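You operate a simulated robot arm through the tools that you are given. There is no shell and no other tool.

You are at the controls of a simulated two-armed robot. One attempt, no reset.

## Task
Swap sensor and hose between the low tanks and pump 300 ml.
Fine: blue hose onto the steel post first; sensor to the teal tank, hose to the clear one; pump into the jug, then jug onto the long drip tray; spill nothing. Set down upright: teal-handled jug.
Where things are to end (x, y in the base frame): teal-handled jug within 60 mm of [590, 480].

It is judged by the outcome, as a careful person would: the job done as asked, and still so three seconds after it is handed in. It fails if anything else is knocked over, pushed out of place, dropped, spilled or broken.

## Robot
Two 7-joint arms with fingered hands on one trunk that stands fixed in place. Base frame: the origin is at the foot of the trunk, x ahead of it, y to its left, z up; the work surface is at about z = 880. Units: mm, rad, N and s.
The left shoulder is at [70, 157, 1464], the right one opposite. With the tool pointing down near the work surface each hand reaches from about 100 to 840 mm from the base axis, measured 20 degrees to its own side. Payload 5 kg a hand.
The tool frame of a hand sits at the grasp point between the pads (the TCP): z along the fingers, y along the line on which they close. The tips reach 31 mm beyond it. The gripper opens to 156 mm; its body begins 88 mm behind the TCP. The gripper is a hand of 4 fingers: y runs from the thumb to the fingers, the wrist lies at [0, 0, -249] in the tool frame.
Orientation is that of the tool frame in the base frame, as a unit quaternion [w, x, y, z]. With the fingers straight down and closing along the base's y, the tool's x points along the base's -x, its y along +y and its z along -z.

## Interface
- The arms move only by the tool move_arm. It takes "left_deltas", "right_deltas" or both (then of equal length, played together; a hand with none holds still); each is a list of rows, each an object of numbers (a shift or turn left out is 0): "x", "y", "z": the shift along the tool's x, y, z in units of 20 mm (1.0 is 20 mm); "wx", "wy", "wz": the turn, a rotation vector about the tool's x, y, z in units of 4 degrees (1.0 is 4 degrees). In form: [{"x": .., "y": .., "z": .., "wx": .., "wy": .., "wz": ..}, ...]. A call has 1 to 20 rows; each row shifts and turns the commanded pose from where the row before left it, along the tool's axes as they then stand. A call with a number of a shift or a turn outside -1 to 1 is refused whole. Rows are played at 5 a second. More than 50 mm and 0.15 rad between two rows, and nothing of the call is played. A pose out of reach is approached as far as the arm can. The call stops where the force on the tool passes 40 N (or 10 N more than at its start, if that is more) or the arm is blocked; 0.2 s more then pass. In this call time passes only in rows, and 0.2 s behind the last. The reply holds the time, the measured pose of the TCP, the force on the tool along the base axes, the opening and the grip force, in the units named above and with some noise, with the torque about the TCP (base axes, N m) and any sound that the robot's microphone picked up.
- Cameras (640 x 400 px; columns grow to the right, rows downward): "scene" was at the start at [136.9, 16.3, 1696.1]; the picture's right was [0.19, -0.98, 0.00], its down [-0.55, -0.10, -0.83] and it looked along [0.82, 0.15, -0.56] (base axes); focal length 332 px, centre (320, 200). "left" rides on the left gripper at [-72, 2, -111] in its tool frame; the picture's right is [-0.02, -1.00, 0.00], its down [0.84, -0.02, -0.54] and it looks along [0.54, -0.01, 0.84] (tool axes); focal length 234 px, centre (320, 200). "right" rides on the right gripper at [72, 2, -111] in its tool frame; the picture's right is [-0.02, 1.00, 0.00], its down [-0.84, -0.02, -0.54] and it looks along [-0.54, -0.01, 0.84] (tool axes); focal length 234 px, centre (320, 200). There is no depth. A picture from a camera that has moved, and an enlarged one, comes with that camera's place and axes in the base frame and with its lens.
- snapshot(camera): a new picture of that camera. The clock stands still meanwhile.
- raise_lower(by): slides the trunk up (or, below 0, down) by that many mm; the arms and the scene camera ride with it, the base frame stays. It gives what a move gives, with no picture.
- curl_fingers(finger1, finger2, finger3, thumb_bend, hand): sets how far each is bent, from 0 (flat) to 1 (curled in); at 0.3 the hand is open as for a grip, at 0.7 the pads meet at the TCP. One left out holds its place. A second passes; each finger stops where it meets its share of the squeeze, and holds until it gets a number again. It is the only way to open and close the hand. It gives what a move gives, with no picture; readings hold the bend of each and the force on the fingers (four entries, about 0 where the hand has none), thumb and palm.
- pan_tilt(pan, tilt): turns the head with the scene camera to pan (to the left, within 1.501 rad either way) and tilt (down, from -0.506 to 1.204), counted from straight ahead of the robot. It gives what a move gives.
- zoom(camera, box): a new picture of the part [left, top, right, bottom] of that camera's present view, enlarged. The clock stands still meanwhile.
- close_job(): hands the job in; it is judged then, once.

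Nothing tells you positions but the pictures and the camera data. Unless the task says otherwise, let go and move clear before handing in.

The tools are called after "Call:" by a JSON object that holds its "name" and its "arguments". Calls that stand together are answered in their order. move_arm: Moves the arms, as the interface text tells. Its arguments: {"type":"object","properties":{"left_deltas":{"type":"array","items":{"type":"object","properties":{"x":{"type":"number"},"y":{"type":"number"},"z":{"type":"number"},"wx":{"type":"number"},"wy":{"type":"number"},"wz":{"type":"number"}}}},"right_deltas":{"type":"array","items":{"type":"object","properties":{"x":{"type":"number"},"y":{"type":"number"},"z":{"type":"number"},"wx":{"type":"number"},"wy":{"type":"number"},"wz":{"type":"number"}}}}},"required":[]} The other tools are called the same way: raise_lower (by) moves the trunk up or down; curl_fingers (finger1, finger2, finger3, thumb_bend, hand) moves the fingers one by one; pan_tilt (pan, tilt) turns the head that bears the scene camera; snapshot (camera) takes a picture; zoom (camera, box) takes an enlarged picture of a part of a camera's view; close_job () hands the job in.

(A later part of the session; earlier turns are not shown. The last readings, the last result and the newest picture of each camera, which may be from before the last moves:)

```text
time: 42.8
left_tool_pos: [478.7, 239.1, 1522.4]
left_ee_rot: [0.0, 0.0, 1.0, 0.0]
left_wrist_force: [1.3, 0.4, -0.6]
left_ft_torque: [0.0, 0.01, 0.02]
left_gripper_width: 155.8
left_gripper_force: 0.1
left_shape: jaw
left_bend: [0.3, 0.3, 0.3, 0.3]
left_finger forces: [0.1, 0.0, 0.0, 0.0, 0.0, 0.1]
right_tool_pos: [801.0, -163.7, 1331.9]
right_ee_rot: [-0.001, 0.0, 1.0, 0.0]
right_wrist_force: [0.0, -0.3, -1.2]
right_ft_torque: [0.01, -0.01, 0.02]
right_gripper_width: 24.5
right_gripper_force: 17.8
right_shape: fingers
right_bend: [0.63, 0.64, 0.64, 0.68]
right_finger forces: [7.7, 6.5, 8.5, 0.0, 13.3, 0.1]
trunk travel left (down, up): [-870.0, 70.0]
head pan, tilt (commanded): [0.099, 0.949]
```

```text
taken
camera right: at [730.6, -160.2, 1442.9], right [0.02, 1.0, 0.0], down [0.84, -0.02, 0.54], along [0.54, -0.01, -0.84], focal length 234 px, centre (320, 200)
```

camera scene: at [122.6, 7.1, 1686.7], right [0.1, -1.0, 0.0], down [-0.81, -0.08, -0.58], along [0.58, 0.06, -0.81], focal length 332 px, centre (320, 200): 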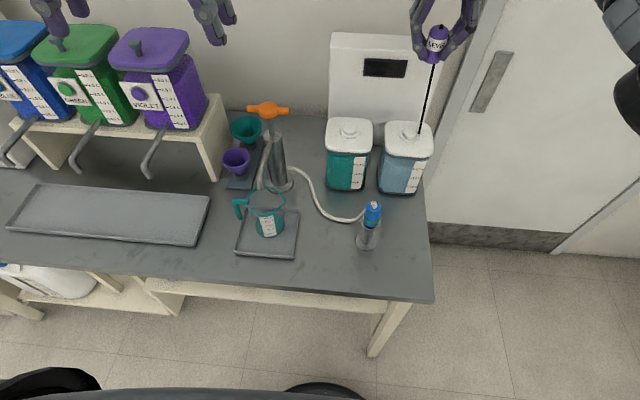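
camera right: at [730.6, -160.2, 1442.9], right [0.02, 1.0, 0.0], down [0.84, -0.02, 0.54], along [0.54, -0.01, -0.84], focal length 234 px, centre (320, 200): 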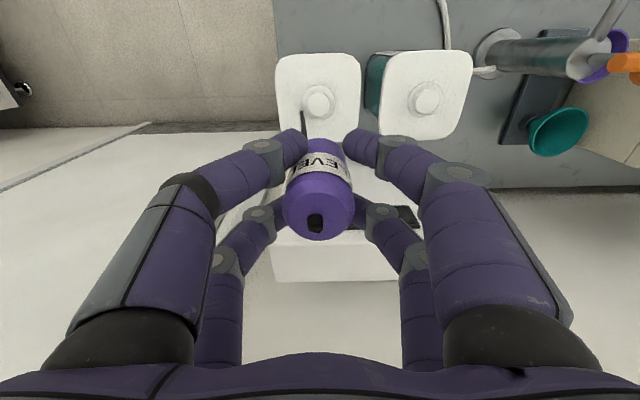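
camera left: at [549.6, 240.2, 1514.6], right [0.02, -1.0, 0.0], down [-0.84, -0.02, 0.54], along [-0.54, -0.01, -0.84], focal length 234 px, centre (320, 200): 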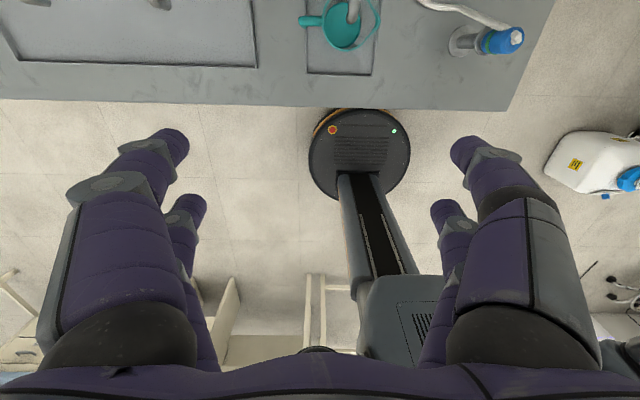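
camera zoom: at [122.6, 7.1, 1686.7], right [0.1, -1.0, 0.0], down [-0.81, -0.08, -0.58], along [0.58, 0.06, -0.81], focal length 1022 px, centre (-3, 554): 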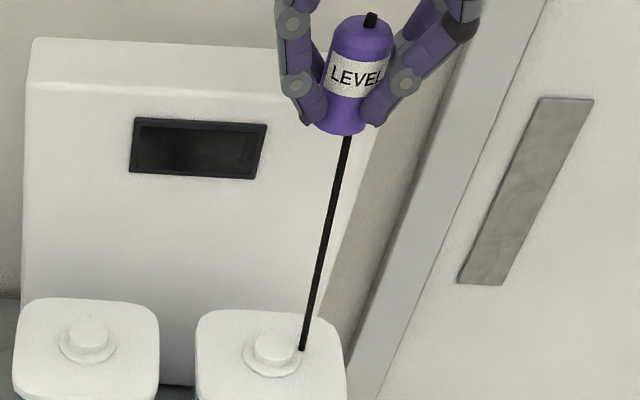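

Call:
{"name": "zoom", "arguments": {"camera": "right", "box": [270, 70, 370, 150]}}

Call:
{"name": "zoom", "arguments": {"camera": "scene", "box": [395, 100, 435, 150]}}

Call:
{"name": "zoom", "arguments": {"camera": "scene", "box": [405, 20, 465, 70]}}

```text
5.00 times, centred on (320, 110) of right
camera zoom: at [730.6, -160.2, 1442.9], right [0.02, 1.0, 0.0], down [0.84, -0.02, 0.54], along [0.54, -0.01, -0.84], focal length 1171 px, centre (320, 650)
```

zoom: 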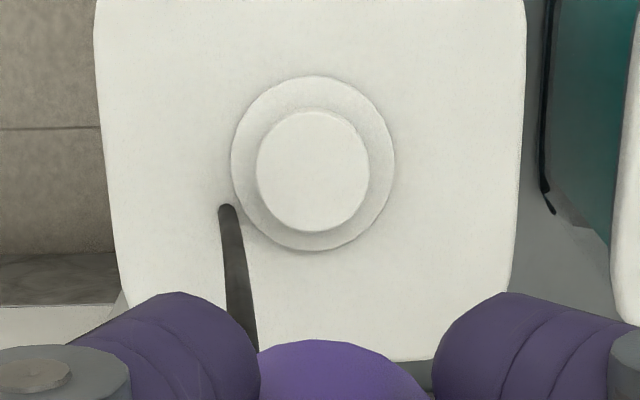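

```text
8.00 times, centred on (415, 125) of scene
camera zoom: at [122.6, 7.1, 1686.7], right [0.1, -1.0, 0.0], down [-0.81, -0.08, -0.58], along [0.58, 0.06, -0.81], focal length 2656 px, centre (-440, 800)
```

zoom: 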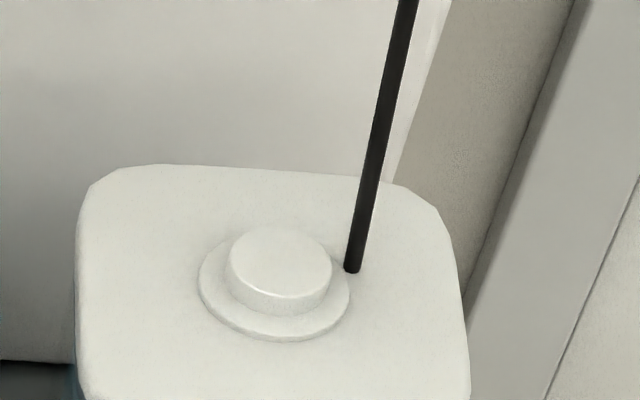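

```text
8.00 times, centred on (435, 45) of scene
camera zoom: at [122.6, 7.1, 1686.7], right [0.1, -1.0, 0.0], down [-0.81, -0.08, -0.58], along [0.58, 0.06, -0.81], focal length 2656 px, centre (-600, 1440)
```

zoom: 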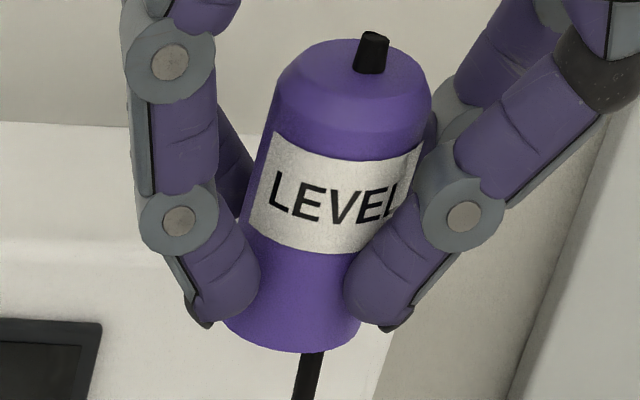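

Call:
{"name": "raise_lower", "arguments": {"by": 65}}

Call:
{"name": "zoom", "arguments": {"camera": "scene", "box": [385, 30, 465, 170]}}

Call:
{"name": "zoom", "arguments": {"camera": "right", "box": [270, 70, 370, 150]}}

```text
time: 43.8
left_tool_pos: [479.5, 239.2, 1587.4]
left_ee_rot: [0.0, 0.0, 1.0, 0.0]
left_wrist_force: [0.8, -0.5, 0.3]
left_ft_torque: [0.0, -0.02, -0.01]
left_gripper_width: 155.8
left_gripper_force: 0.1
left_shape: jaw
left_bend: [0.3, 0.3, 0.3, 0.3]
left_finger forces: [0.1, 0.0, 0.0, 0.1, 0.0, 0.0]
right_tool_pos: [801.8, -162.7, 1395.5]
right_ee_rot: [0.0, -0.001, 1.0, 0.001]
right_wrist_force: [0.5, -0.1, -1.0]
right_ft_torque: [0.02, 0.01, 0.01]
right_gripper_width: 24.8
right_gripper_force: 17.6
right_shape: fingers
right_bend: [0.63, 0.64, 0.64, 0.68]
right_finger forces: [7.9, 6.6, 8.7, 0.1, 13.3, 0.0]
trunk travel left (down, up): [-935.0, 5.0]
head pan, tilt (commanded): [0.099, 0.949]
```

```text
2.86 times, centred on (425, 100) of scene
camera zoom: at [122.7, 7.1, 1751.7], right [0.1, -1.0, 0.0], down [-0.81, -0.08, -0.58], along [0.58, 0.06, -0.81], focal length 949 px, centre (20, 486)
```

zoom: 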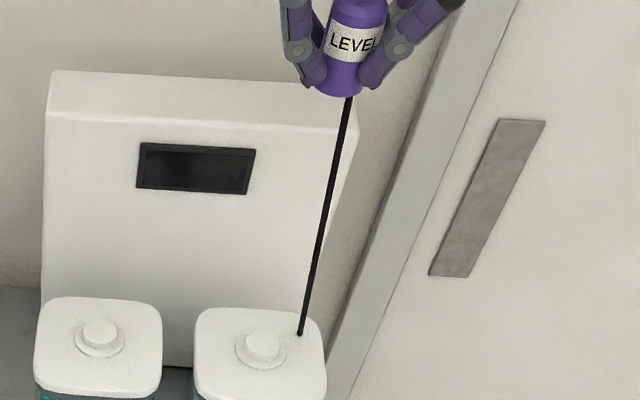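

```text
5.00 times, centred on (320, 110) of right
camera zoom: at [730.6, -160.2, 1507.9], right [0.02, 1.0, 0.0], down [0.84, -0.02, 0.54], along [0.54, -0.01, -0.84], focal length 1171 px, centre (320, 650)
```

zoom: 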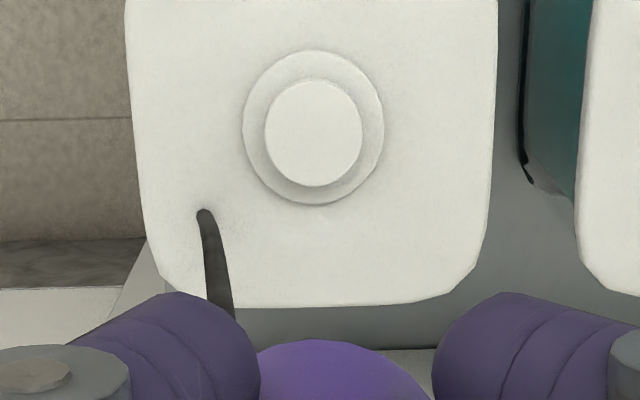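

It is a lead cable (non-rigid), not a probe. I carry the sensor over the teal tank at this height.

Call:
{"name": "move_arm", "arguments": {"right_deltas": [{"y": 0.9}, {"y": 0.9}, {"y": 0.9}, {"y": 0.9}, {"y": 0.9}, {"y": 0.9}, {"y": 0.9}, {"y": 0.9}, {"y": 0.83}]}}

Call:
{"name": "snapshot", "arguments": {"camera": "scene"}}

Call:
{"name": "snapshot", "arguments": {"camera": "right"}}

```text
time: 45.8
left_tool_pos: [478.4, 242.2, 1587.0]
left_ee_rot: [-0.001, 0.0, 1.0, 0.0]
left_wrist_force: [-0.1, -0.1, 0.6]
left_ft_torque: [-0.03, 0.01, -0.02]
left_gripper_width: 156.0
left_gripper_force: 0.0
left_shape: jaw
left_bend: [0.3, 0.3, 0.3, 0.3]
left_finger forces: [0.0, 0.0, 0.0, 0.0, 0.0, 0.1]
right_tool_pos: [799.8, -0.7, 1397.7]
right_ee_rot: [0.0, -0.001, 1.0, -0.001]
right_wrist_force: [-0.3, 0.1, -0.6]
right_ft_torque: [0.02, 0.02, 0.0]
right_gripper_width: 24.6
right_gripper_force: 17.8
right_shape: fingers
right_bend: [0.63, 0.64, 0.64, 0.68]
right_finger forces: [7.9, 6.6, 8.6, 0.1, 13.3, 0.1]
trunk travel left (down, up): [-935.0, 5.0]
head pan, tilt (commanded): [0.099, 0.949]
```

```text
taken
camera scene: at [122.1, 9.6, 1751.8], right [0.1, -1.0, 0.0], down [-0.81, -0.08, -0.58], along [0.58, 0.06, -0.81], focal length 332 px, centre (320, 200)
```

scene: 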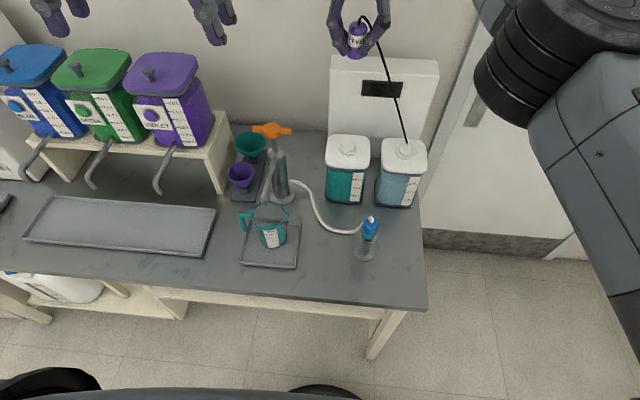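

```text
taken
camera right: at [728.8, 2.6, 1508.5], right [0.02, 1.0, 0.0], down [0.84, -0.02, 0.54], along [0.54, -0.01, -0.84], focal length 234 px, centre (320, 200)
```

right: 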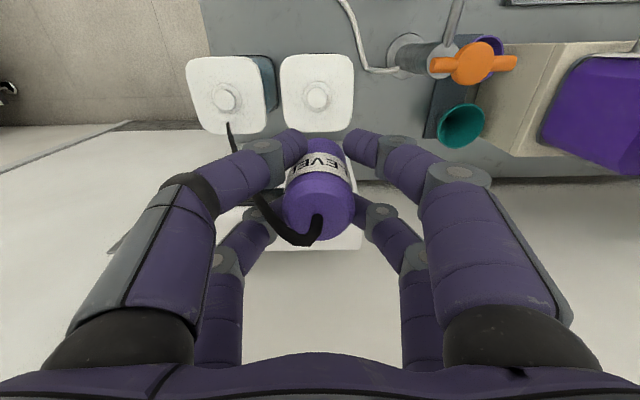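

The lead runs from the knob as a soft cable. I lower the trunk and measure the teal spigot before seating.

Call:
{"name": "raise_lower", "arguments": {"by": -185}}

Call:
{"name": "snapshot", "arguments": {"camera": "right"}}

Call:
{"name": "zoom", "arguments": {"camera": "right", "box": [260, 60, 380, 160]}}

Call:
{"name": "zoom", "arguments": {"camera": "scene", "box": [290, 0, 450, 110]}}

```text
time: 47.9
left_tool_pos: [478.1, 239.7, 1403.2]
left_ee_rot: [0.0, 0.0, 1.0, 0.0]
left_wrist_force: [0.4, 0.1, 0.0]
left_ft_torque: [-0.01, -0.01, 0.01]
left_gripper_width: 155.8
left_gripper_force: 0.1
left_shape: jaw
left_bend: [0.3, 0.3, 0.3, 0.3]
left_finger forces: [0.0, 0.0, 0.0, 0.0, 0.0, 0.0]
right_tool_pos: [799.1, -1.6, 1211.5]
right_ee_rot: [0.0, 0.001, 1.0, 0.0]
right_wrist_force: [-0.4, 1.5, -1.3]
right_ft_torque: [0.0, -0.02, -0.01]
right_gripper_width: 24.3
right_gripper_force: 18.4
right_shape: fingers
right_bend: [0.63, 0.64, 0.64, 0.68]
right_finger forces: [7.9, 6.5, 8.7, 0.0, 13.3, 0.0]
trunk travel left (down, up): [-750.0, 190.0]
head pan, tilt (commanded): [0.099, 0.949]
```

```text
taken
camera right: at [729.0, 0.4, 1323.6], right [0.02, 1.0, 0.0], down [0.84, -0.02, 0.54], along [0.54, -0.01, -0.84], focal length 234 px, centre (320, 200)
```

right: 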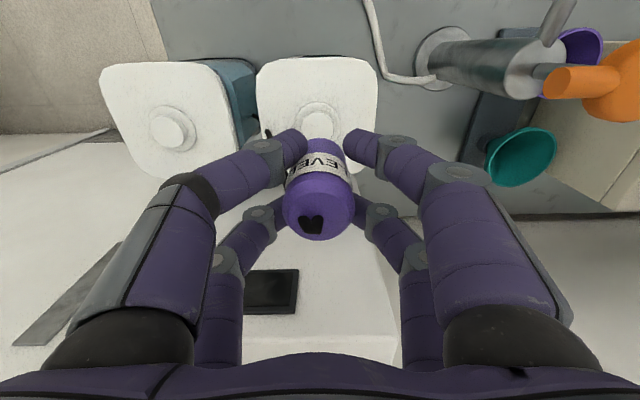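

```text
4.00 times, centred on (320, 110) of right
camera zoom: at [729.0, 0.4, 1323.6], right [0.02, 1.0, 0.0], down [0.84, -0.02, 0.54], along [0.54, -0.01, -0.84], focal length 937 px, centre (320, 560)
```

zoom: 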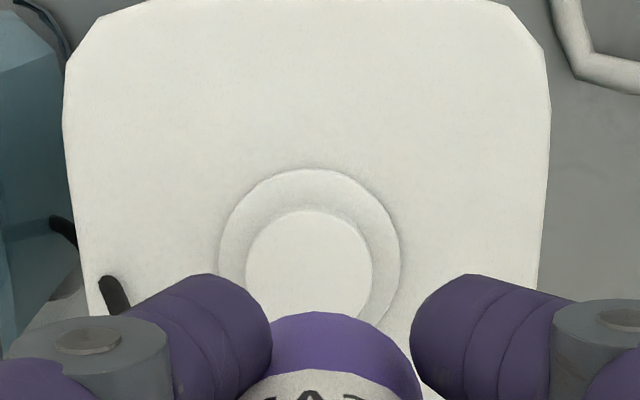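

```text
3.64 times, centred on (370, 55) of scene
camera zoom: at [122.2, 7.3, 1566.9], right [0.1, -1.0, 0.0], down [-0.81, -0.08, -0.58], along [0.58, 0.06, -0.81], focal length 1207 px, centre (138, 727)
```

zoom: 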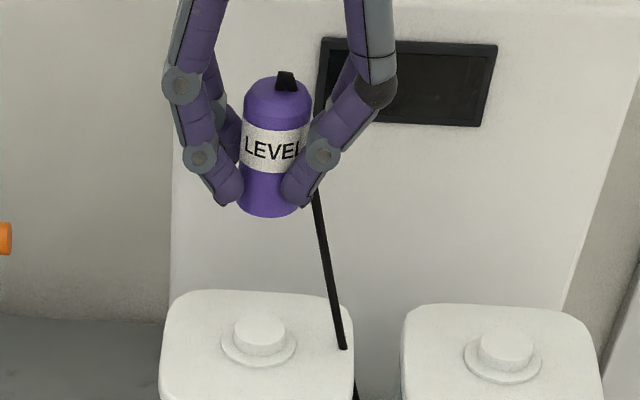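

The spigot appears in the same place relative to the hand as it did on the clear tank, so alignment is right. I descend with small steps near the end.

Call:
{"name": "move_arm", "arguments": {"right_deltas": [{"z": 0.8, "x": -0.04}, {"z": 0.9}, {"z": 0.9}, {"z": 0.7}, {"z": 0.3}]}}

Call:
{"name": "zoom", "arguments": {"camera": "scene", "box": [290, 0, 450, 110]}}

Call:
{"name": "zoom", "arguments": {"camera": "right", "box": [260, 60, 380, 160]}}

```text
time: 49.0
left_tool_pos: [477.7, 240.1, 1401.9]
left_ee_rot: [0.0, 0.0, 1.0, 0.0]
left_wrist_force: [-0.3, 0.5, 0.2]
left_ft_torque: [0.0, 0.02, 0.0]
left_gripper_width: 155.8
left_gripper_force: 0.1
left_shape: jaw
left_bend: [0.3, 0.3, 0.3, 0.3]
left_finger forces: [0.0, 0.0, 0.1, 0.1, 0.0, 0.0]
right_tool_pos: [799.6, -1.5, 1139.5]
right_ee_rot: [0.0, -0.001, 1.0, 0.0]
right_wrist_force: [-0.3, 0.2, -1.6]
right_ft_torque: [0.0, -0.02, 0.01]
right_gripper_width: 24.7
right_gripper_force: 18.3
right_shape: fingers
right_bend: [0.63, 0.64, 0.64, 0.68]
right_finger forces: [7.9, 6.5, 8.8, 0.1, 13.5, 0.1]
trunk travel left (down, up): [-750.0, 190.0]
head pan, tilt (commanded): [0.099, 0.949]
```

```text
3.64 times, centred on (370, 55) of scene
camera zoom: at [122.4, 7.5, 1566.8], right [0.1, -1.0, 0.0], down [-0.81, -0.08, -0.58], along [0.58, 0.06, -0.81], focal length 1207 px, centre (138, 727)
```

zoom: 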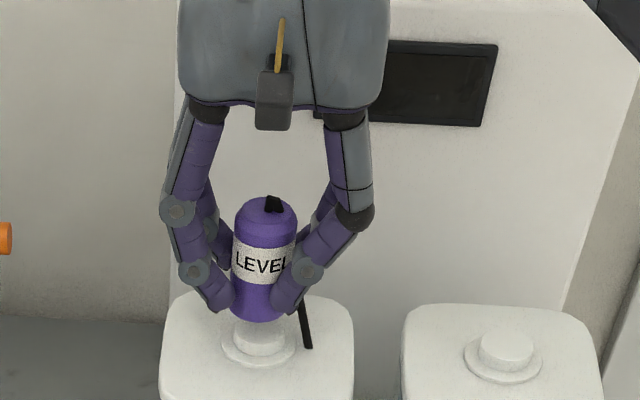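

```text
4.00 times, centred on (320, 110) of right
camera zoom: at [729.2, 0.9, 1251.9], right [0.02, 1.0, 0.0], down [0.84, -0.02, 0.54], along [0.54, -0.01, -0.84], focal length 937 px, centre (320, 560)
```

zoom: 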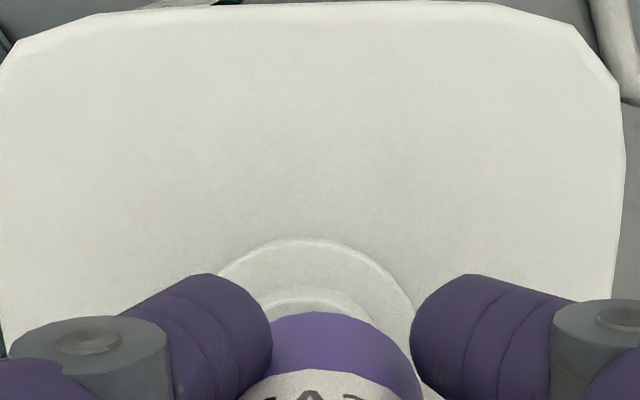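

Call:
{"name": "move_arm", "arguments": {"right_deltas": [{"y": -0.1}, {"z": 0.2}, {"z": 0.2}]}}

Call:
{"name": "zoom", "arguments": {"camera": "right", "box": [260, 60, 380, 160]}}

Call:
{"name": "zoom", "arguments": {"camera": "scene", "box": [290, 0, 450, 110]}}

```text
time: 49.9
left_tool_pos: [478.0, 240.3, 1402.3]
left_ee_rot: [0.0, 0.0, 1.0, 0.0]
left_wrist_force: [0.5, 0.3, 0.9]
left_ft_torque: [0.0, 0.04, -0.02]
left_gripper_width: 155.7
left_gripper_force: 0.1
left_shape: jaw
left_bend: [0.3, 0.3, 0.3, 0.3]
left_finger forces: [0.0, 0.0, 0.0, 0.1, 0.0, 0.0]
right_tool_pos: [802.1, -4.4, 1132.0]
right_ee_rot: [0.0, 0.0, 1.0, 0.0]
right_wrist_force: [0.1, -0.1, -0.6]
right_ft_torque: [0.01, 0.03, 0.02]
right_gripper_width: 24.9
right_gripper_force: 18.0
right_shape: fingers
right_bend: [0.63, 0.64, 0.64, 0.68]
right_finger forces: [7.9, 6.5, 8.8, 0.0, 13.4, 0.1]
trunk travel left (down, up): [-750.0, 190.0]
head pan, tilt (commanded): [0.099, 0.949]
```

```text
4.00 times, centred on (320, 110) of right
camera zoom: at [729.7, -1.4, 1243.1], right [0.02, 1.0, 0.0], down [0.84, -0.02, 0.54], along [0.54, -0.01, -0.84], focal length 937 px, centre (320, 560)
```

zoom: 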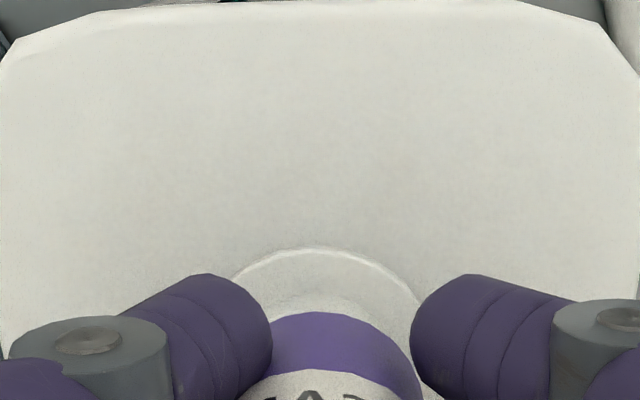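

```text
3.64 times, centred on (370, 55) of scene
camera zoom: at [122.3, 7.3, 1566.8], right [0.1, -1.0, 0.0], down [-0.81, -0.08, -0.58], along [0.58, 0.06, -0.81], focal length 1207 px, centre (138, 727)
```

zoom: 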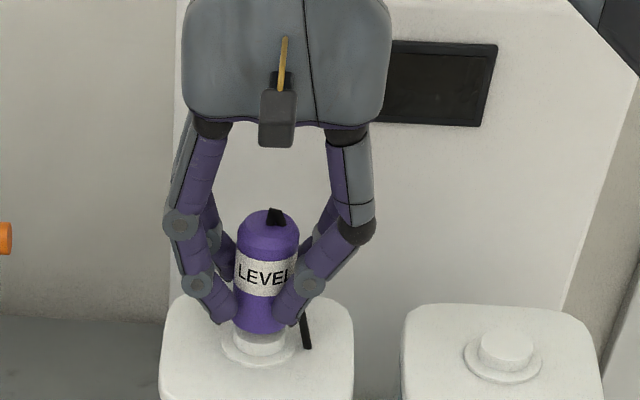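

Call:
{"name": "move_arm", "arguments": {"right_deltas": [{"z": 0.2}, {"z": 0.2}, {"z": 0.15}]}}

Call:
{"name": "zoom", "arguments": {"camera": "scene", "box": [290, 0, 450, 110]}}

```text
time: 50.6
left_tool_pos: [479.8, 238.8, 1403.4]
left_ee_rot: [0.0, 0.0, 1.0, 0.0]
left_wrist_force: [0.9, -0.4, 0.1]
left_ft_torque: [0.01, -0.02, -0.01]
left_gripper_width: 156.0
left_gripper_force: 0.0
left_shape: jaw
left_bend: [0.3, 0.3, 0.3, 0.3]
left_finger forces: [0.0, 0.1, 0.1, 0.0, 0.0, 0.0]
right_tool_pos: [801.4, -4.6, 1122.0]
right_ee_rot: [0.0, 0.0, 1.0, 0.0]
right_wrist_force: [1.0, -0.6, 0.6]
right_ft_torque: [0.02, -0.07, 0.01]
right_gripper_width: 24.7
right_gripper_force: 19.3
right_shape: fingers
right_bend: [0.62, 0.64, 0.64, 0.68]
right_finger forces: [8.2, 6.9, 9.1, 0.0, 14.0, 0.1]
trunk travel left (down, up): [-750.0, 190.0]
head pan, tilt (commanded): [0.099, 0.949]
```

```text
3.64 times, centred on (370, 55) of scene
camera zoom: at [122.1, 7.1, 1566.8], right [0.1, -1.0, 0.0], down [-0.81, -0.08, -0.58], along [0.58, 0.06, -0.81], focal length 1207 px, centre (138, 727)
```

zoom: 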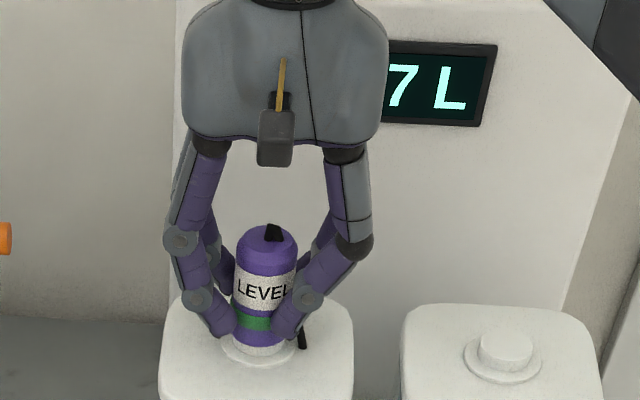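

The display shows a reading again and the green ring is lit: the sensor is on. I give it one small push to confirm, then release.

Call:
{"name": "move_arm", "arguments": {"right_deltas": [{"z": 0.1}, {"z": -0.05}]}}

Call:
{"name": "curl_fingers", "arguments": {"hand": "right", "finger1": 0.5, "finger2": 0.5, "finger3": 0.5, "thumb_bend": 0.5}}

Call:
{"name": "zoom", "arguments": {"camera": "scene", "box": [290, 0, 450, 110]}}

Call:
{"name": "snapshot", "arguments": {"camera": "right"}}

```text
time: 51.2
left_tool_pos: [478.8, 239.1, 1402.3]
left_ee_rot: [0.0, 0.001, 1.0, 0.0]
left_wrist_force: [0.8, -0.2, 1.2]
left_ft_torque: [0.0, -0.01, -0.02]
left_gripper_width: 155.9
left_gripper_force: 0.0
left_shape: jaw
left_bend: [0.3, 0.3, 0.3, 0.3]
left_finger forces: [0.1, 0.0, 0.0, 0.0, 0.0, 0.0]
right_tool_pos: [800.9, -4.6, 1121.2]
right_ee_rot: [0.001, 0.0, 1.0, 0.001]
right_wrist_force: [1.4, -0.4, 6.5]
right_ft_torque: [-0.03, 0.0, -0.04]
right_gripper_width: 24.5
right_gripper_force: 19.9
right_shape: fingers
right_bend: [0.63, 0.64, 0.64, 0.68]
right_finger forces: [8.8, 7.8, 10.0, 0.1, 15.1, 0.1]
trunk travel left (down, up): [-750.0, 190.0]
head pan, tilt (commanded): [0.099, 0.949]
```

```text
time: 52.2
left_tool_pos: [479.6, 239.2, 1400.8]
left_ee_rot: [0.0, 0.0, 1.0, -0.001]
left_wrist_force: [0.4, 0.0, -0.6]
left_ft_torque: [0.0, 0.0, 0.01]
left_gripper_width: 156.0
left_gripper_force: 0.2
left_shape: jaw
left_bend: [0.3, 0.3, 0.3, 0.3]
left_finger forces: [0.0, 0.1, 0.0, 0.0, 0.1, 0.0]
right_tool_pos: [801.3, -3.7, 1120.0]
right_ee_rot: [0.0, 0.0, 1.0, 0.001]
right_wrist_force: [-0.9, -0.7, 0.0]
right_ft_torque: [0.0, -0.01, -0.03]
right_gripper_width: 80.1
right_gripper_force: 0.0
right_shape: fingers
right_bend: [0.5, 0.5, 0.5, 0.5]
right_finger forces: [0.0, 0.1, 0.0, 0.0, 0.1, 0.1]
trunk travel left (down, up): [-750.0, 190.0]
head pan, tilt (commanded): [0.099, 0.949]
```

```text
3.64 times, centred on (370, 55) of scene
camera zoom: at [122.5, 7.2, 1566.8], right [0.1, -1.0, 0.0], down [-0.81, -0.08, -0.58], along [0.58, 0.06, -0.81], focal length 1207 px, centre (138, 727)
```

zoom: 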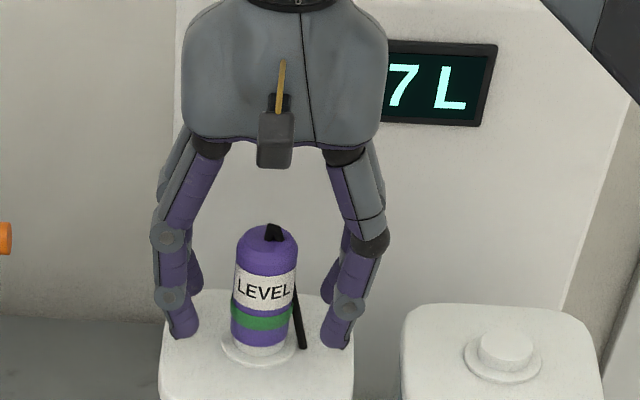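

```text
taken
camera right: at [730.3, -1.7, 1231.6], right [0.02, 1.0, 0.0], down [0.84, -0.02, 0.54], along [0.54, -0.01, -0.84], focal length 234 px, centre (320, 200)
```

right: 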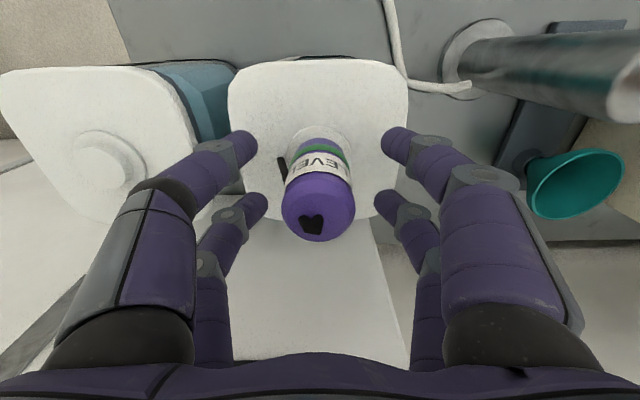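

The sensor is on the teal tank, showing about x.7 L. I rise straight up and go back for the blue cap on the post.

Call:
{"name": "move_arm", "arguments": {"right_deltas": [{"z": -0.6}, {"z": -0.9}, {"z": -0.9}, {"z": -0.9}, {"z": -0.9}, {"z": -0.3}, {"x": 0.95, "y": -0.3}, {"x": 0.95, "y": -0.3}, {"x": 0.95, "y": -0.3}, {"x": 0.95, "y": -0.3}, {"x": 0.95, "y": -0.3}, {"x": 0.95, "y": -0.3}, {"x": 0.95, "y": -0.3}, {"x": 0.95, "y": -0.3}, {"x": 0.95, "y": -0.3}, {"x": 0.95, "y": -0.3}, {"x": 0.95, "y": -0.3}, {"x": 0.95, "y": -0.3}]}}

Call:
{"name": "snapshot", "arguments": {"camera": "right"}}

Call:
{"name": "snapshot", "arguments": {"camera": "scene"}}

```text
time: 56.0
left_tool_pos: [477.5, 238.6, 1402.6]
left_ee_rot: [0.0, 0.0, 1.0, 0.0]
left_wrist_force: [-0.7, -0.1, 0.5]
left_ft_torque: [-0.01, -0.03, 0.0]
left_gripper_width: 155.7
left_gripper_force: 0.0
left_shape: jaw
left_bend: [0.3, 0.3, 0.3, 0.3]
left_finger forces: [0.1, 0.0, 0.1, 0.0, 0.0, 0.1]
right_tool_pos: [571.8, -77.6, 1209.7]
right_ee_rot: [0.0, 0.0, 1.0, -0.001]
right_wrist_force: [0.2, 0.3, 1.1]
right_ft_torque: [0.0, -0.03, 0.01]
right_gripper_width: 80.6
right_gripper_force: 0.0
right_shape: fingers
right_bend: [0.5, 0.5, 0.5, 0.5]
right_finger forces: [0.0, 0.0, 0.0, 0.0, 0.1, 0.1]
trunk travel left (down, up): [-750.0, 190.0]
head pan, tilt (commanded): [0.099, 0.949]
```

```text
taken
camera right: at [500.4, -74.7, 1321.7], right [0.02, 1.0, 0.0], down [0.84, -0.02, 0.55], along [0.54, -0.01, -0.84], focal length 234 px, centre (320, 200)
```

right: 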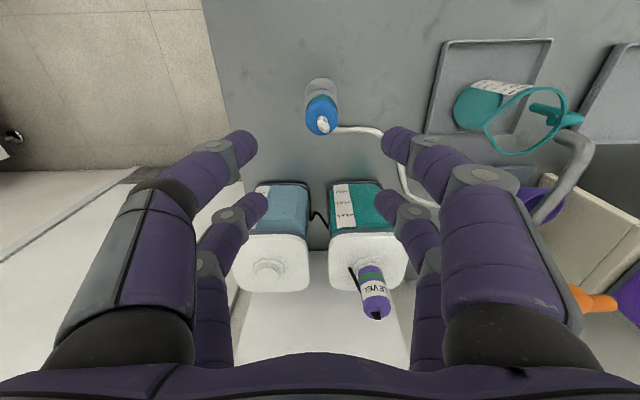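

```text
taken
camera scene: at [121.3, 6.6, 1566.9], right [0.1, -1.0, 0.0], down [-0.81, -0.08, -0.58], along [0.58, 0.06, -0.81], focal length 332 px, centre (320, 200)
```

scene: 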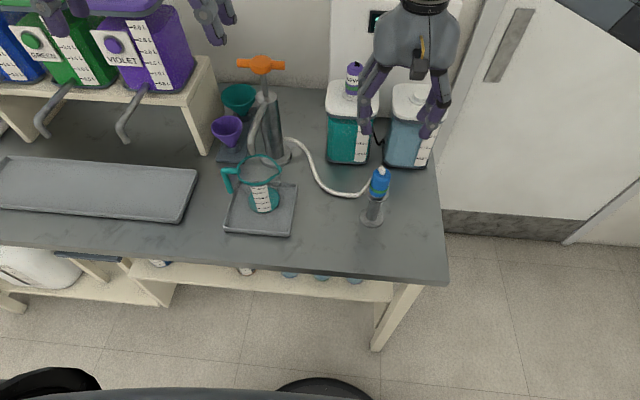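

Call:
{"name": "move_arm", "arguments": {"right_deltas": [{"x": 0.12, "y": 0.12, "z": 0.5}, {"z": 1}, {"z": 1}, {"z": 1}, {"z": 1}, {"z": 0.9}, {"z": 0.8}]}}

Call:
{"name": "snapshot", "arguments": {"camera": "right"}}

```text
time: 57.6
left_tool_pos: [478.2, 239.0, 1402.2]
left_ee_rot: [0.0, 0.0, 1.0, 0.0]
left_wrist_force: [0.0, 0.0, 0.0]
left_ft_torque: [0.0, -0.02, -0.01]
left_gripper_width: 155.9
left_gripper_force: 0.0
left_shape: jaw
left_bend: [0.3, 0.3, 0.3, 0.3]
left_finger forces: [0.0, 0.0, 0.1, 0.0, 0.0, 0.0]
right_tool_pos: [571.3, -72.8, 1084.2]
right_ee_rot: [0.0, 0.0, 1.0, 0.0]
right_wrist_force: [0.1, 0.7, 0.0]
right_ft_torque: [0.02, 0.02, 0.01]
right_gripper_width: 80.4
right_gripper_force: 0.1
right_shape: fingers
right_bend: [0.5, 0.5, 0.5, 0.5]
right_finger forces: [0.0, 0.0, 0.1, 0.0, 0.0, 0.0]
trunk travel left (down, up): [-750.0, 190.0]
head pan, tilt (commanded): [0.099, 0.949]
```

```text
taken
camera right: at [499.8, -71.2, 1195.7], right [0.02, 1.0, 0.0], down [0.84, -0.02, 0.54], along [0.54, -0.01, -0.84], focal length 234 px, centre (320, 200)
```

right: 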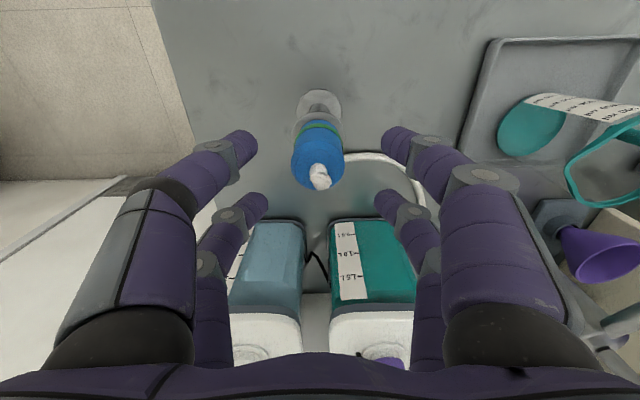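

Call:
{"name": "move_arm", "arguments": {"right_deltas": [{"x": 0.03, "z": 0.6}, {"z": 0.6}, {"z": 0.6}, {"z": 0.5}]}}

Call:
{"name": "curl_fingers", "arguments": {"hand": "right", "finger1": 0.65, "finger2": 0.65, "finger3": 0.65, "thumb_bend": 0.65}}

Call:
{"name": "snapshot", "arguments": {"camera": "right"}}

```text
time: 58.6
left_tool_pos: [478.5, 239.3, 1401.8]
left_ee_rot: [0.0, 0.0, 1.0, 0.0]
left_wrist_force: [0.2, 0.2, 0.5]
left_ft_torque: [-0.01, 0.04, -0.03]
left_gripper_width: 156.1
left_gripper_force: 0.1
left_shape: jaw
left_bend: [0.3, 0.3, 0.3, 0.3]
left_finger forces: [0.0, 0.1, 0.1, 0.1, 0.0, 0.0]
right_tool_pos: [569.6, -74.9, 1038.5]
right_ee_rot: [-0.001, 0.001, 1.0, -0.001]
right_wrist_force: [-0.1, 0.1, -0.5]
right_ft_torque: [0.03, -0.02, 0.0]
right_gripper_width: 80.4
right_gripper_force: 0.0
right_shape: fingers
right_bend: [0.5, 0.5, 0.5, 0.5]
right_finger forces: [0.0, 0.0, 0.1, 0.0, 0.0, 0.0]
trunk travel left (down, up): [-750.0, 190.0]
head pan, tilt (commanded): [0.099, 0.949]
```

```text
time: 59.6
left_tool_pos: [477.2, 238.8, 1401.8]
left_ee_rot: [0.001, 0.0, 1.0, 0.0]
left_wrist_force: [-0.7, 0.4, -0.8]
left_ft_torque: [0.02, -0.02, 0.01]
left_gripper_width: 156.0
left_gripper_force: 0.1
left_shape: jaw
left_bend: [0.3, 0.3, 0.3, 0.3]
left_finger forces: [0.0, 0.1, 0.0, 0.0, 0.0, 0.1]
right_tool_pos: [570.2, -73.9, 1038.5]
right_ee_rot: [-0.001, 0.0, 1.0, 0.0]
right_wrist_force: [-0.1, 1.1, -0.1]
right_ft_torque: [0.03, -0.01, -0.07]
right_gripper_width: 30.0
right_gripper_force: 4.6
right_shape: fingers
right_bend: [0.62, 0.63, 0.63, 0.65]
right_finger forces: [2.9, 2.2, 2.5, 0.1, 2.3, 0.1]
trunk travel left (down, up): [-750.0, 190.0]
head pan, tilt (commanded): [0.099, 0.949]
```

```text
taken
camera right: at [498.6, -72.2, 1150.0], right [0.02, 1.0, 0.0], down [0.84, -0.02, 0.54], along [0.54, -0.01, -0.84], focal length 234 px, centre (320, 200)
```

right: 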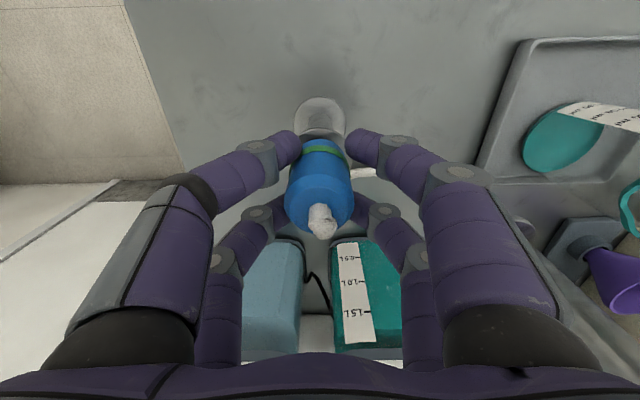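

Even contact on the blue cap. I tighten, lift it off the post and carry it high to above the clear tank.

Call:
{"name": "curl_fingers", "arguments": {"hand": "right", "finger1": 0.72, "finger2": 0.72, "finger3": 0.72, "thumb_bend": 0.72}}

Call:
{"name": "move_arm", "arguments": {"right_deltas": [{"z": -0.1}, {"z": -0.2}, {"z": -0.4}, {"z": -0.8}, {"z": -1}, {"z": -1}, {"z": -1}, {"z": -1}, {"z": -1}, {"z": -1}, {"z": -1}, {"z": -0.5}]}}

Call:
{"name": "zoom", "arguments": {"camera": "scene", "box": [300, 40, 460, 240]}}

```text
time: 60.6
left_tool_pos: [479.1, 239.1, 1402.2]
left_ee_rot: [-0.001, 0.0, 1.0, -0.001]
left_wrist_force: [0.7, 0.5, 0.8]
left_ft_torque: [-0.02, -0.01, -0.02]
left_gripper_width: 155.6
left_gripper_force: 0.1
left_shape: jaw
left_bend: [0.3, 0.3, 0.3, 0.3]
left_finger forces: [0.1, 0.1, 0.0, 0.0, 0.0, 0.1]
right_tool_pos: [570.1, -75.9, 1038.5]
right_ee_rot: [0.001, 0.0, 1.0, -0.001]
right_wrist_force: [-1.9, 0.6, -3.2]
right_ft_torque: [0.02, 0.0, -0.12]
right_gripper_width: 24.6
right_gripper_force: 16.0
right_shape: fingers
right_bend: [0.62, 0.63, 0.64, 0.68]
right_finger forces: [6.8, 6.7, 6.8, 0.0, 12.7, 0.0]
trunk travel left (down, up): [-750.0, 190.0]
head pan, tilt (commanded): [0.099, 0.949]
```

```text
time: 63.2
left_tool_pos: [478.2, 239.2, 1401.6]
left_ee_rot: [0.0, 0.0, 1.0, 0.0]
left_wrist_force: [-0.4, 0.6, -1.2]
left_ft_torque: [0.02, -0.01, -0.02]
left_gripper_width: 156.0
left_gripper_force: 0.0
left_shape: jaw
left_bend: [0.3, 0.3, 0.3, 0.3]
left_finger forces: [0.1, 0.0, 0.1, 0.0, 0.1, 0.0]
right_tool_pos: [571.7, -74.2, 1221.9]
right_ee_rot: [0.0, 0.0, 1.0, 0.0]
right_wrist_force: [0.4, 0.3, 0.2]
right_ft_torque: [0.0, 0.01, 0.01]
right_gripper_width: 24.5
right_gripper_force: 17.1
right_shape: fingers
right_bend: [0.62, 0.63, 0.64, 0.68]
right_finger forces: [7.9, 6.2, 8.2, 0.2, 12.0, 0.1]
trunk travel left (down, up): [-750.0, 190.0]
head pan, tilt (commanded): [0.099, 0.949]
```

```text
2.00 times, centred on (380, 140) of scene
camera zoom: at [122.1, 7.0, 1566.8], right [0.1, -1.0, 0.0], down [-0.81, -0.08, -0.58], along [0.58, 0.06, -0.81], focal length 664 px, centre (200, 320)
```

zoom: 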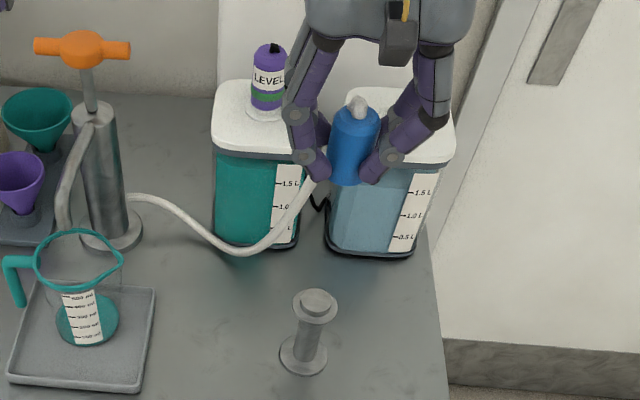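

Call:
{"name": "move_arm", "arguments": {"right_deltas": [{"x": -0.962, "y": -0.3725}, {"x": -0.962, "y": -0.3725}, {"x": -0.962, "y": -0.3725}, {"x": -0.962, "y": -0.3725}, {"x": -0.962, "y": -0.3725}, {"x": -0.962, "y": -0.3725}, {"x": -0.962, "y": -0.3725}, {"x": -0.962, "y": -0.3725}, {"x": -0.962, "y": -0.3725}, {"x": -0.962, "y": -0.3725}, {"x": -0.962, "y": -0.3725}, {"x": -0.962, "y": -0.3725}]}}

Call:
{"name": "snapshot", "arguments": {"camera": "right"}}

Call:
{"name": "zoom", "arguments": {"camera": "right", "box": [260, 60, 380, 160]}}

```text
time: 65.8
left_tool_pos: [478.1, 239.5, 1402.6]
left_ee_rot: [0.0, 0.001, 1.0, 0.001]
left_wrist_force: [0.3, -0.2, 1.4]
left_ft_torque: [-0.01, -0.01, 0.0]
left_gripper_width: 155.8
left_gripper_force: 0.1
left_shape: jaw
left_bend: [0.3, 0.3, 0.3, 0.3]
left_finger forces: [0.1, 0.0, 0.0, 0.0, 0.0, 0.0]
right_tool_pos: [798.9, -164.4, 1219.9]
right_ee_rot: [0.001, 0.001, 1.0, -0.001]
right_wrist_force: [-0.1, -0.2, -1.5]
right_ft_torque: [-0.01, -0.01, 0.0]
right_gripper_width: 24.7
right_gripper_force: 17.1
right_shape: fingers
right_bend: [0.62, 0.64, 0.64, 0.68]
right_finger forces: [8.1, 6.3, 8.4, 0.1, 11.7, 0.0]
trunk travel left (down, up): [-750.0, 190.0]
head pan, tilt (commanded): [0.099, 0.949]
```

```text
taken
camera right: at [728.9, -161.7, 1331.6], right [0.02, 1.0, 0.0], down [0.84, -0.02, 0.54], along [0.54, -0.01, -0.84], focal length 234 px, centre (320, 200)
```

right: 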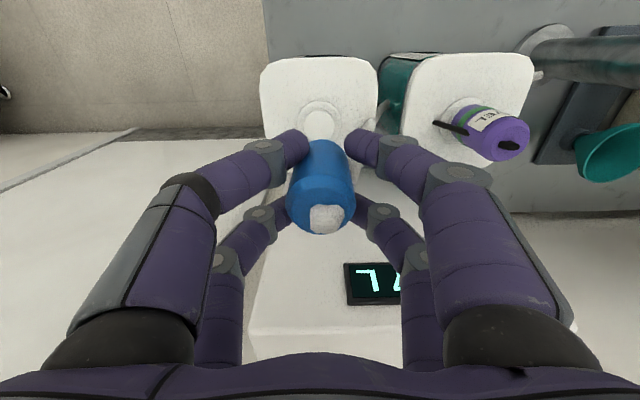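

```text
4.00 times, centred on (320, 110) of right
camera zoom: at [728.9, -161.7, 1331.6], right [0.02, 1.0, 0.0], down [0.84, -0.02, 0.54], along [0.54, -0.01, -0.84], focal length 937 px, centre (320, 560)
```

zoom: 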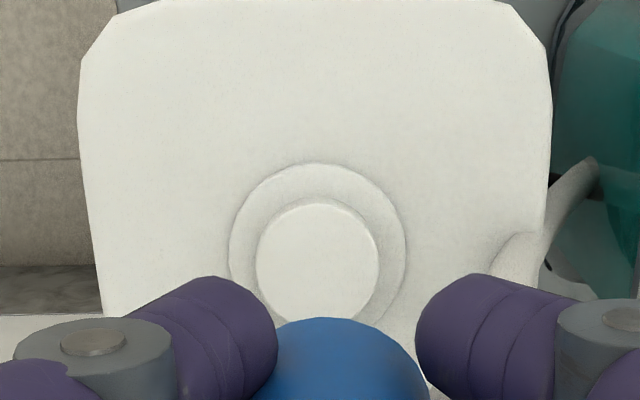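

Call:
{"name": "move_arm", "arguments": {"right_deltas": [{"x": -0.07, "y": -0.03, "z": 0.9}, {"z": 0.9}, {"z": 0.9}, {"z": 0.9}, {"z": 0.5}]}}

Call:
{"name": "zoom", "arguments": {"camera": "right", "box": [260, 60, 380, 160]}}

Call:
{"name": "zoom", "arguments": {"camera": "scene", "box": [340, 10, 500, 120]}}

```text
time: 67.0
left_tool_pos: [478.5, 239.0, 1402.7]
left_ee_rot: [0.001, 0.0, 1.0, 0.001]
left_wrist_force: [0.0, 0.0, 0.1]
left_ft_torque: [-0.01, 0.02, 0.01]
left_gripper_width: 155.5
left_gripper_force: 0.2
left_shape: jaw
left_bend: [0.3, 0.3, 0.3, 0.3]
left_finger forces: [0.0, 0.0, 0.0, 0.0, 0.1, 0.1]
right_tool_pos: [802.3, -165.4, 1137.1]
right_ee_rot: [0.0, 0.001, 1.0, 0.0]
right_wrist_force: [-0.7, 0.3, -0.9]
right_ft_torque: [0.02, -0.01, -0.01]
right_gripper_width: 24.7
right_gripper_force: 17.8
right_shape: fingers
right_bend: [0.62, 0.66, 0.65, 0.69]
right_finger forces: [9.6, 5.7, 9.1, 0.1, 11.4, 0.0]
trunk travel left (down, up): [-750.0, 190.0]
head pan, tilt (commanded): [0.099, 0.949]
```

```text
4.00 times, centred on (320, 110) of right
camera zoom: at [730.1, -163.1, 1250.0], right [0.02, 1.0, 0.0], down [0.84, -0.02, 0.54], along [0.54, -0.01, -0.84], focal length 937 px, centre (320, 560)
```

zoom: 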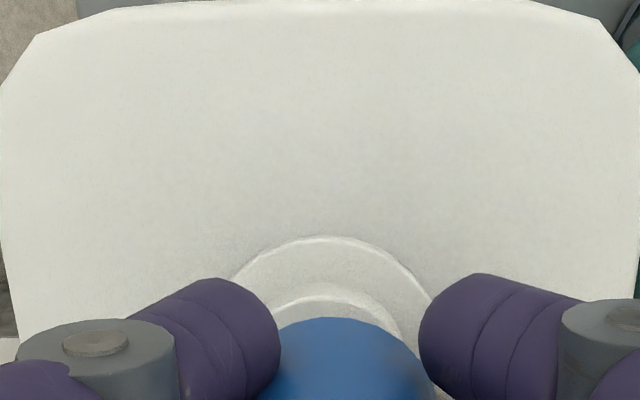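

```text
3.64 times, centred on (420, 65) of scene
camera zoom: at [122.6, 7.0, 1566.8], right [0.1, -1.0, 0.0], down [-0.81, -0.08, -0.58], along [0.58, 0.06, -0.81], focal length 1207 px, centre (-44, 691)
```

zoom: 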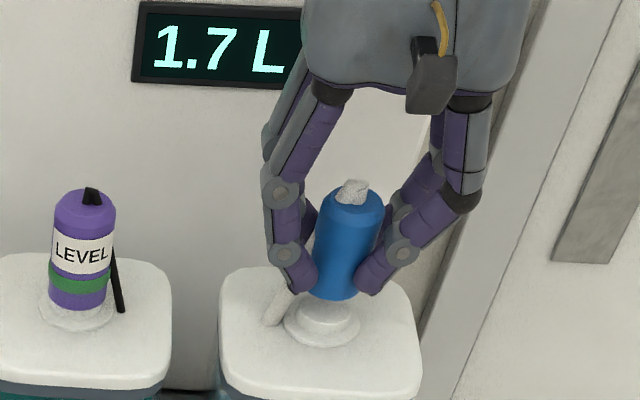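

The blue cap seems to be tilting in my grip, perhaps pulled by its hose; I check the whole picture.

Call:
{"name": "snapshot", "arguments": {"camera": "scene"}}

Call:
{"name": "snapshot", "arguments": {"camera": "right"}}

Call:
{"name": "zoom", "arguments": {"camera": "scene", "box": [250, 40, 450, 190]}}

Call:
{"name": "zoom", "arguments": {"camera": "scene", "box": [405, 50, 465, 110]}}

```text
taken
camera scene: at [122.6, 7.0, 1566.8], right [0.1, -1.0, 0.0], down [-0.81, -0.08, -0.58], along [0.58, 0.06, -0.81], focal length 332 px, centre (320, 200)
```

scene: 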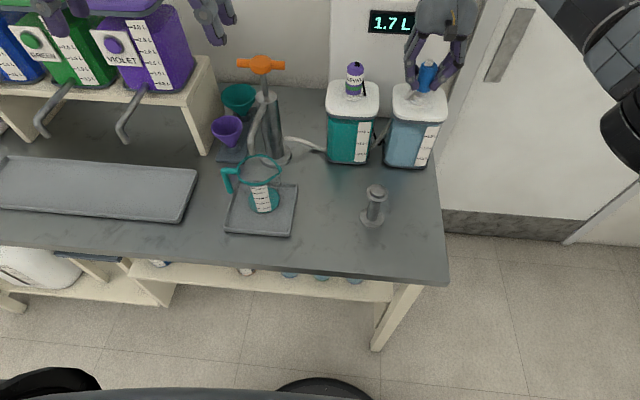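

```text
taken
camera right: at [730.1, -163.1, 1250.0], right [0.02, 1.0, 0.0], down [0.84, -0.02, 0.54], along [0.54, -0.01, -0.84], focal length 234 px, centre (320, 200)
```

right: 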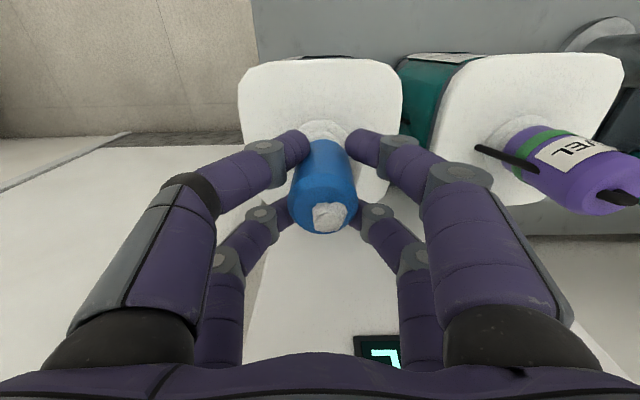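

```text
2.67 times, centred on (350, 115) of scene
camera zoom: at [122.6, 7.0, 1566.8], right [0.1, -1.0, 0.0], down [-0.81, -0.08, -0.58], along [0.58, 0.06, -0.81], focal length 885 px, centre (240, 427)
```

zoom: 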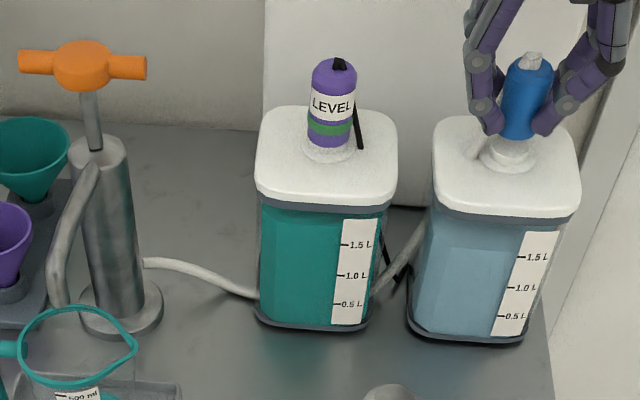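

```text
6.67 times, centred on (435, 80) of scene
camera zoom: at [122.6, 7.0, 1566.8], right [0.1, -1.0, 0.0], down [-0.81, -0.08, -0.58], along [0.58, 0.06, -0.81], focal length 2214 px, centre (-447, 1000)
```

zoom: 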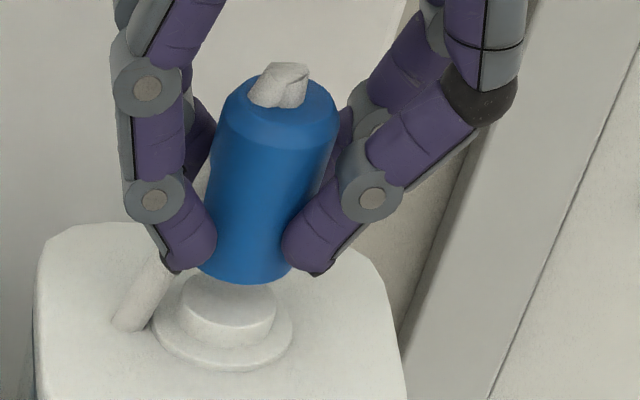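

The hose passes through things without contact, but the cap has tilted about 6 degrees (top toward +y). I raise a little and roll the hand to bring the cap upright again.

Call:
{"name": "move_arm", "arguments": {"right_deltas": [{"z": -0.6}, {"wx": -0.75}, {"wx": -0.75}]}}

Call:
{"name": "zoom", "arguments": {"camera": "scene", "box": [405, 40, 465, 110]}}

Call:
{"name": "snapshot", "arguments": {"camera": "right"}}

```text
time: 67.8
left_tool_pos: [479.1, 236.9, 1401.6]
left_ee_rot: [0.0, 0.0, 1.0, 0.0]
left_wrist_force: [-0.8, 0.7, 0.1]
left_ft_torque: [0.02, -0.01, 0.0]
left_gripper_width: 156.1
left_gripper_force: 0.0
left_shape: jaw
left_bend: [0.3, 0.3, 0.3, 0.3]
left_finger forces: [0.0, 0.1, 0.0, 0.0, 0.0, 0.1]
right_tool_pos: [801.8, -166.4, 1149.2]
right_ee_rot: [0.001, 0.0, 0.999, 0.053]
right_wrist_force: [1.2, -0.9, -1.5]
right_ft_torque: [0.01, 0.02, 0.04]
right_gripper_width: 25.0
right_gripper_force: 17.4
right_shape: fingers
right_bend: [0.62, 0.66, 0.65, 0.69]
right_finger forces: [9.5, 5.4, 9.1, 0.0, 11.5, 0.0]
trunk travel left (down, up): [-750.0, 190.0]
head pan, tilt (commanded): [0.099, 0.949]
```

```text
5.71 times, centred on (435, 75) of scene
camera zoom: at [122.4, 5.9, 1566.8], right [0.1, -1.0, 0.0], down [-0.81, -0.08, -0.58], along [0.58, 0.06, -0.81], focal length 1897 px, centre (-337, 914)
```

zoom: 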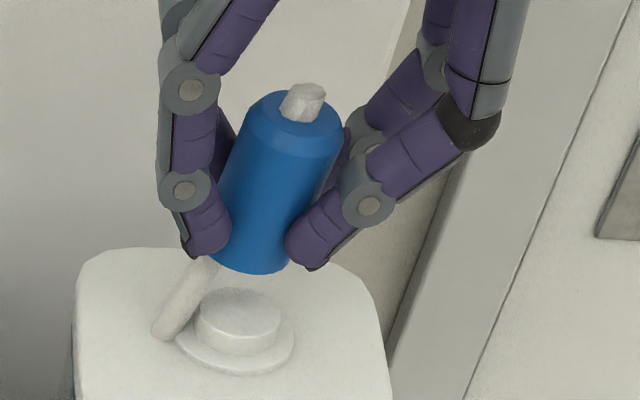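

```text
taken
camera right: at [731.3, -175.1, 1260.2], right [0.02, 0.99, 0.11], down [0.84, -0.08, 0.54], along [0.54, 0.08, -0.84], focal length 234 px, centre (320, 200)
```

right: 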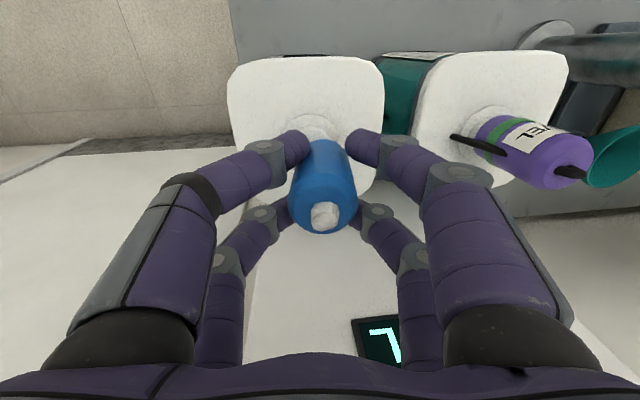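

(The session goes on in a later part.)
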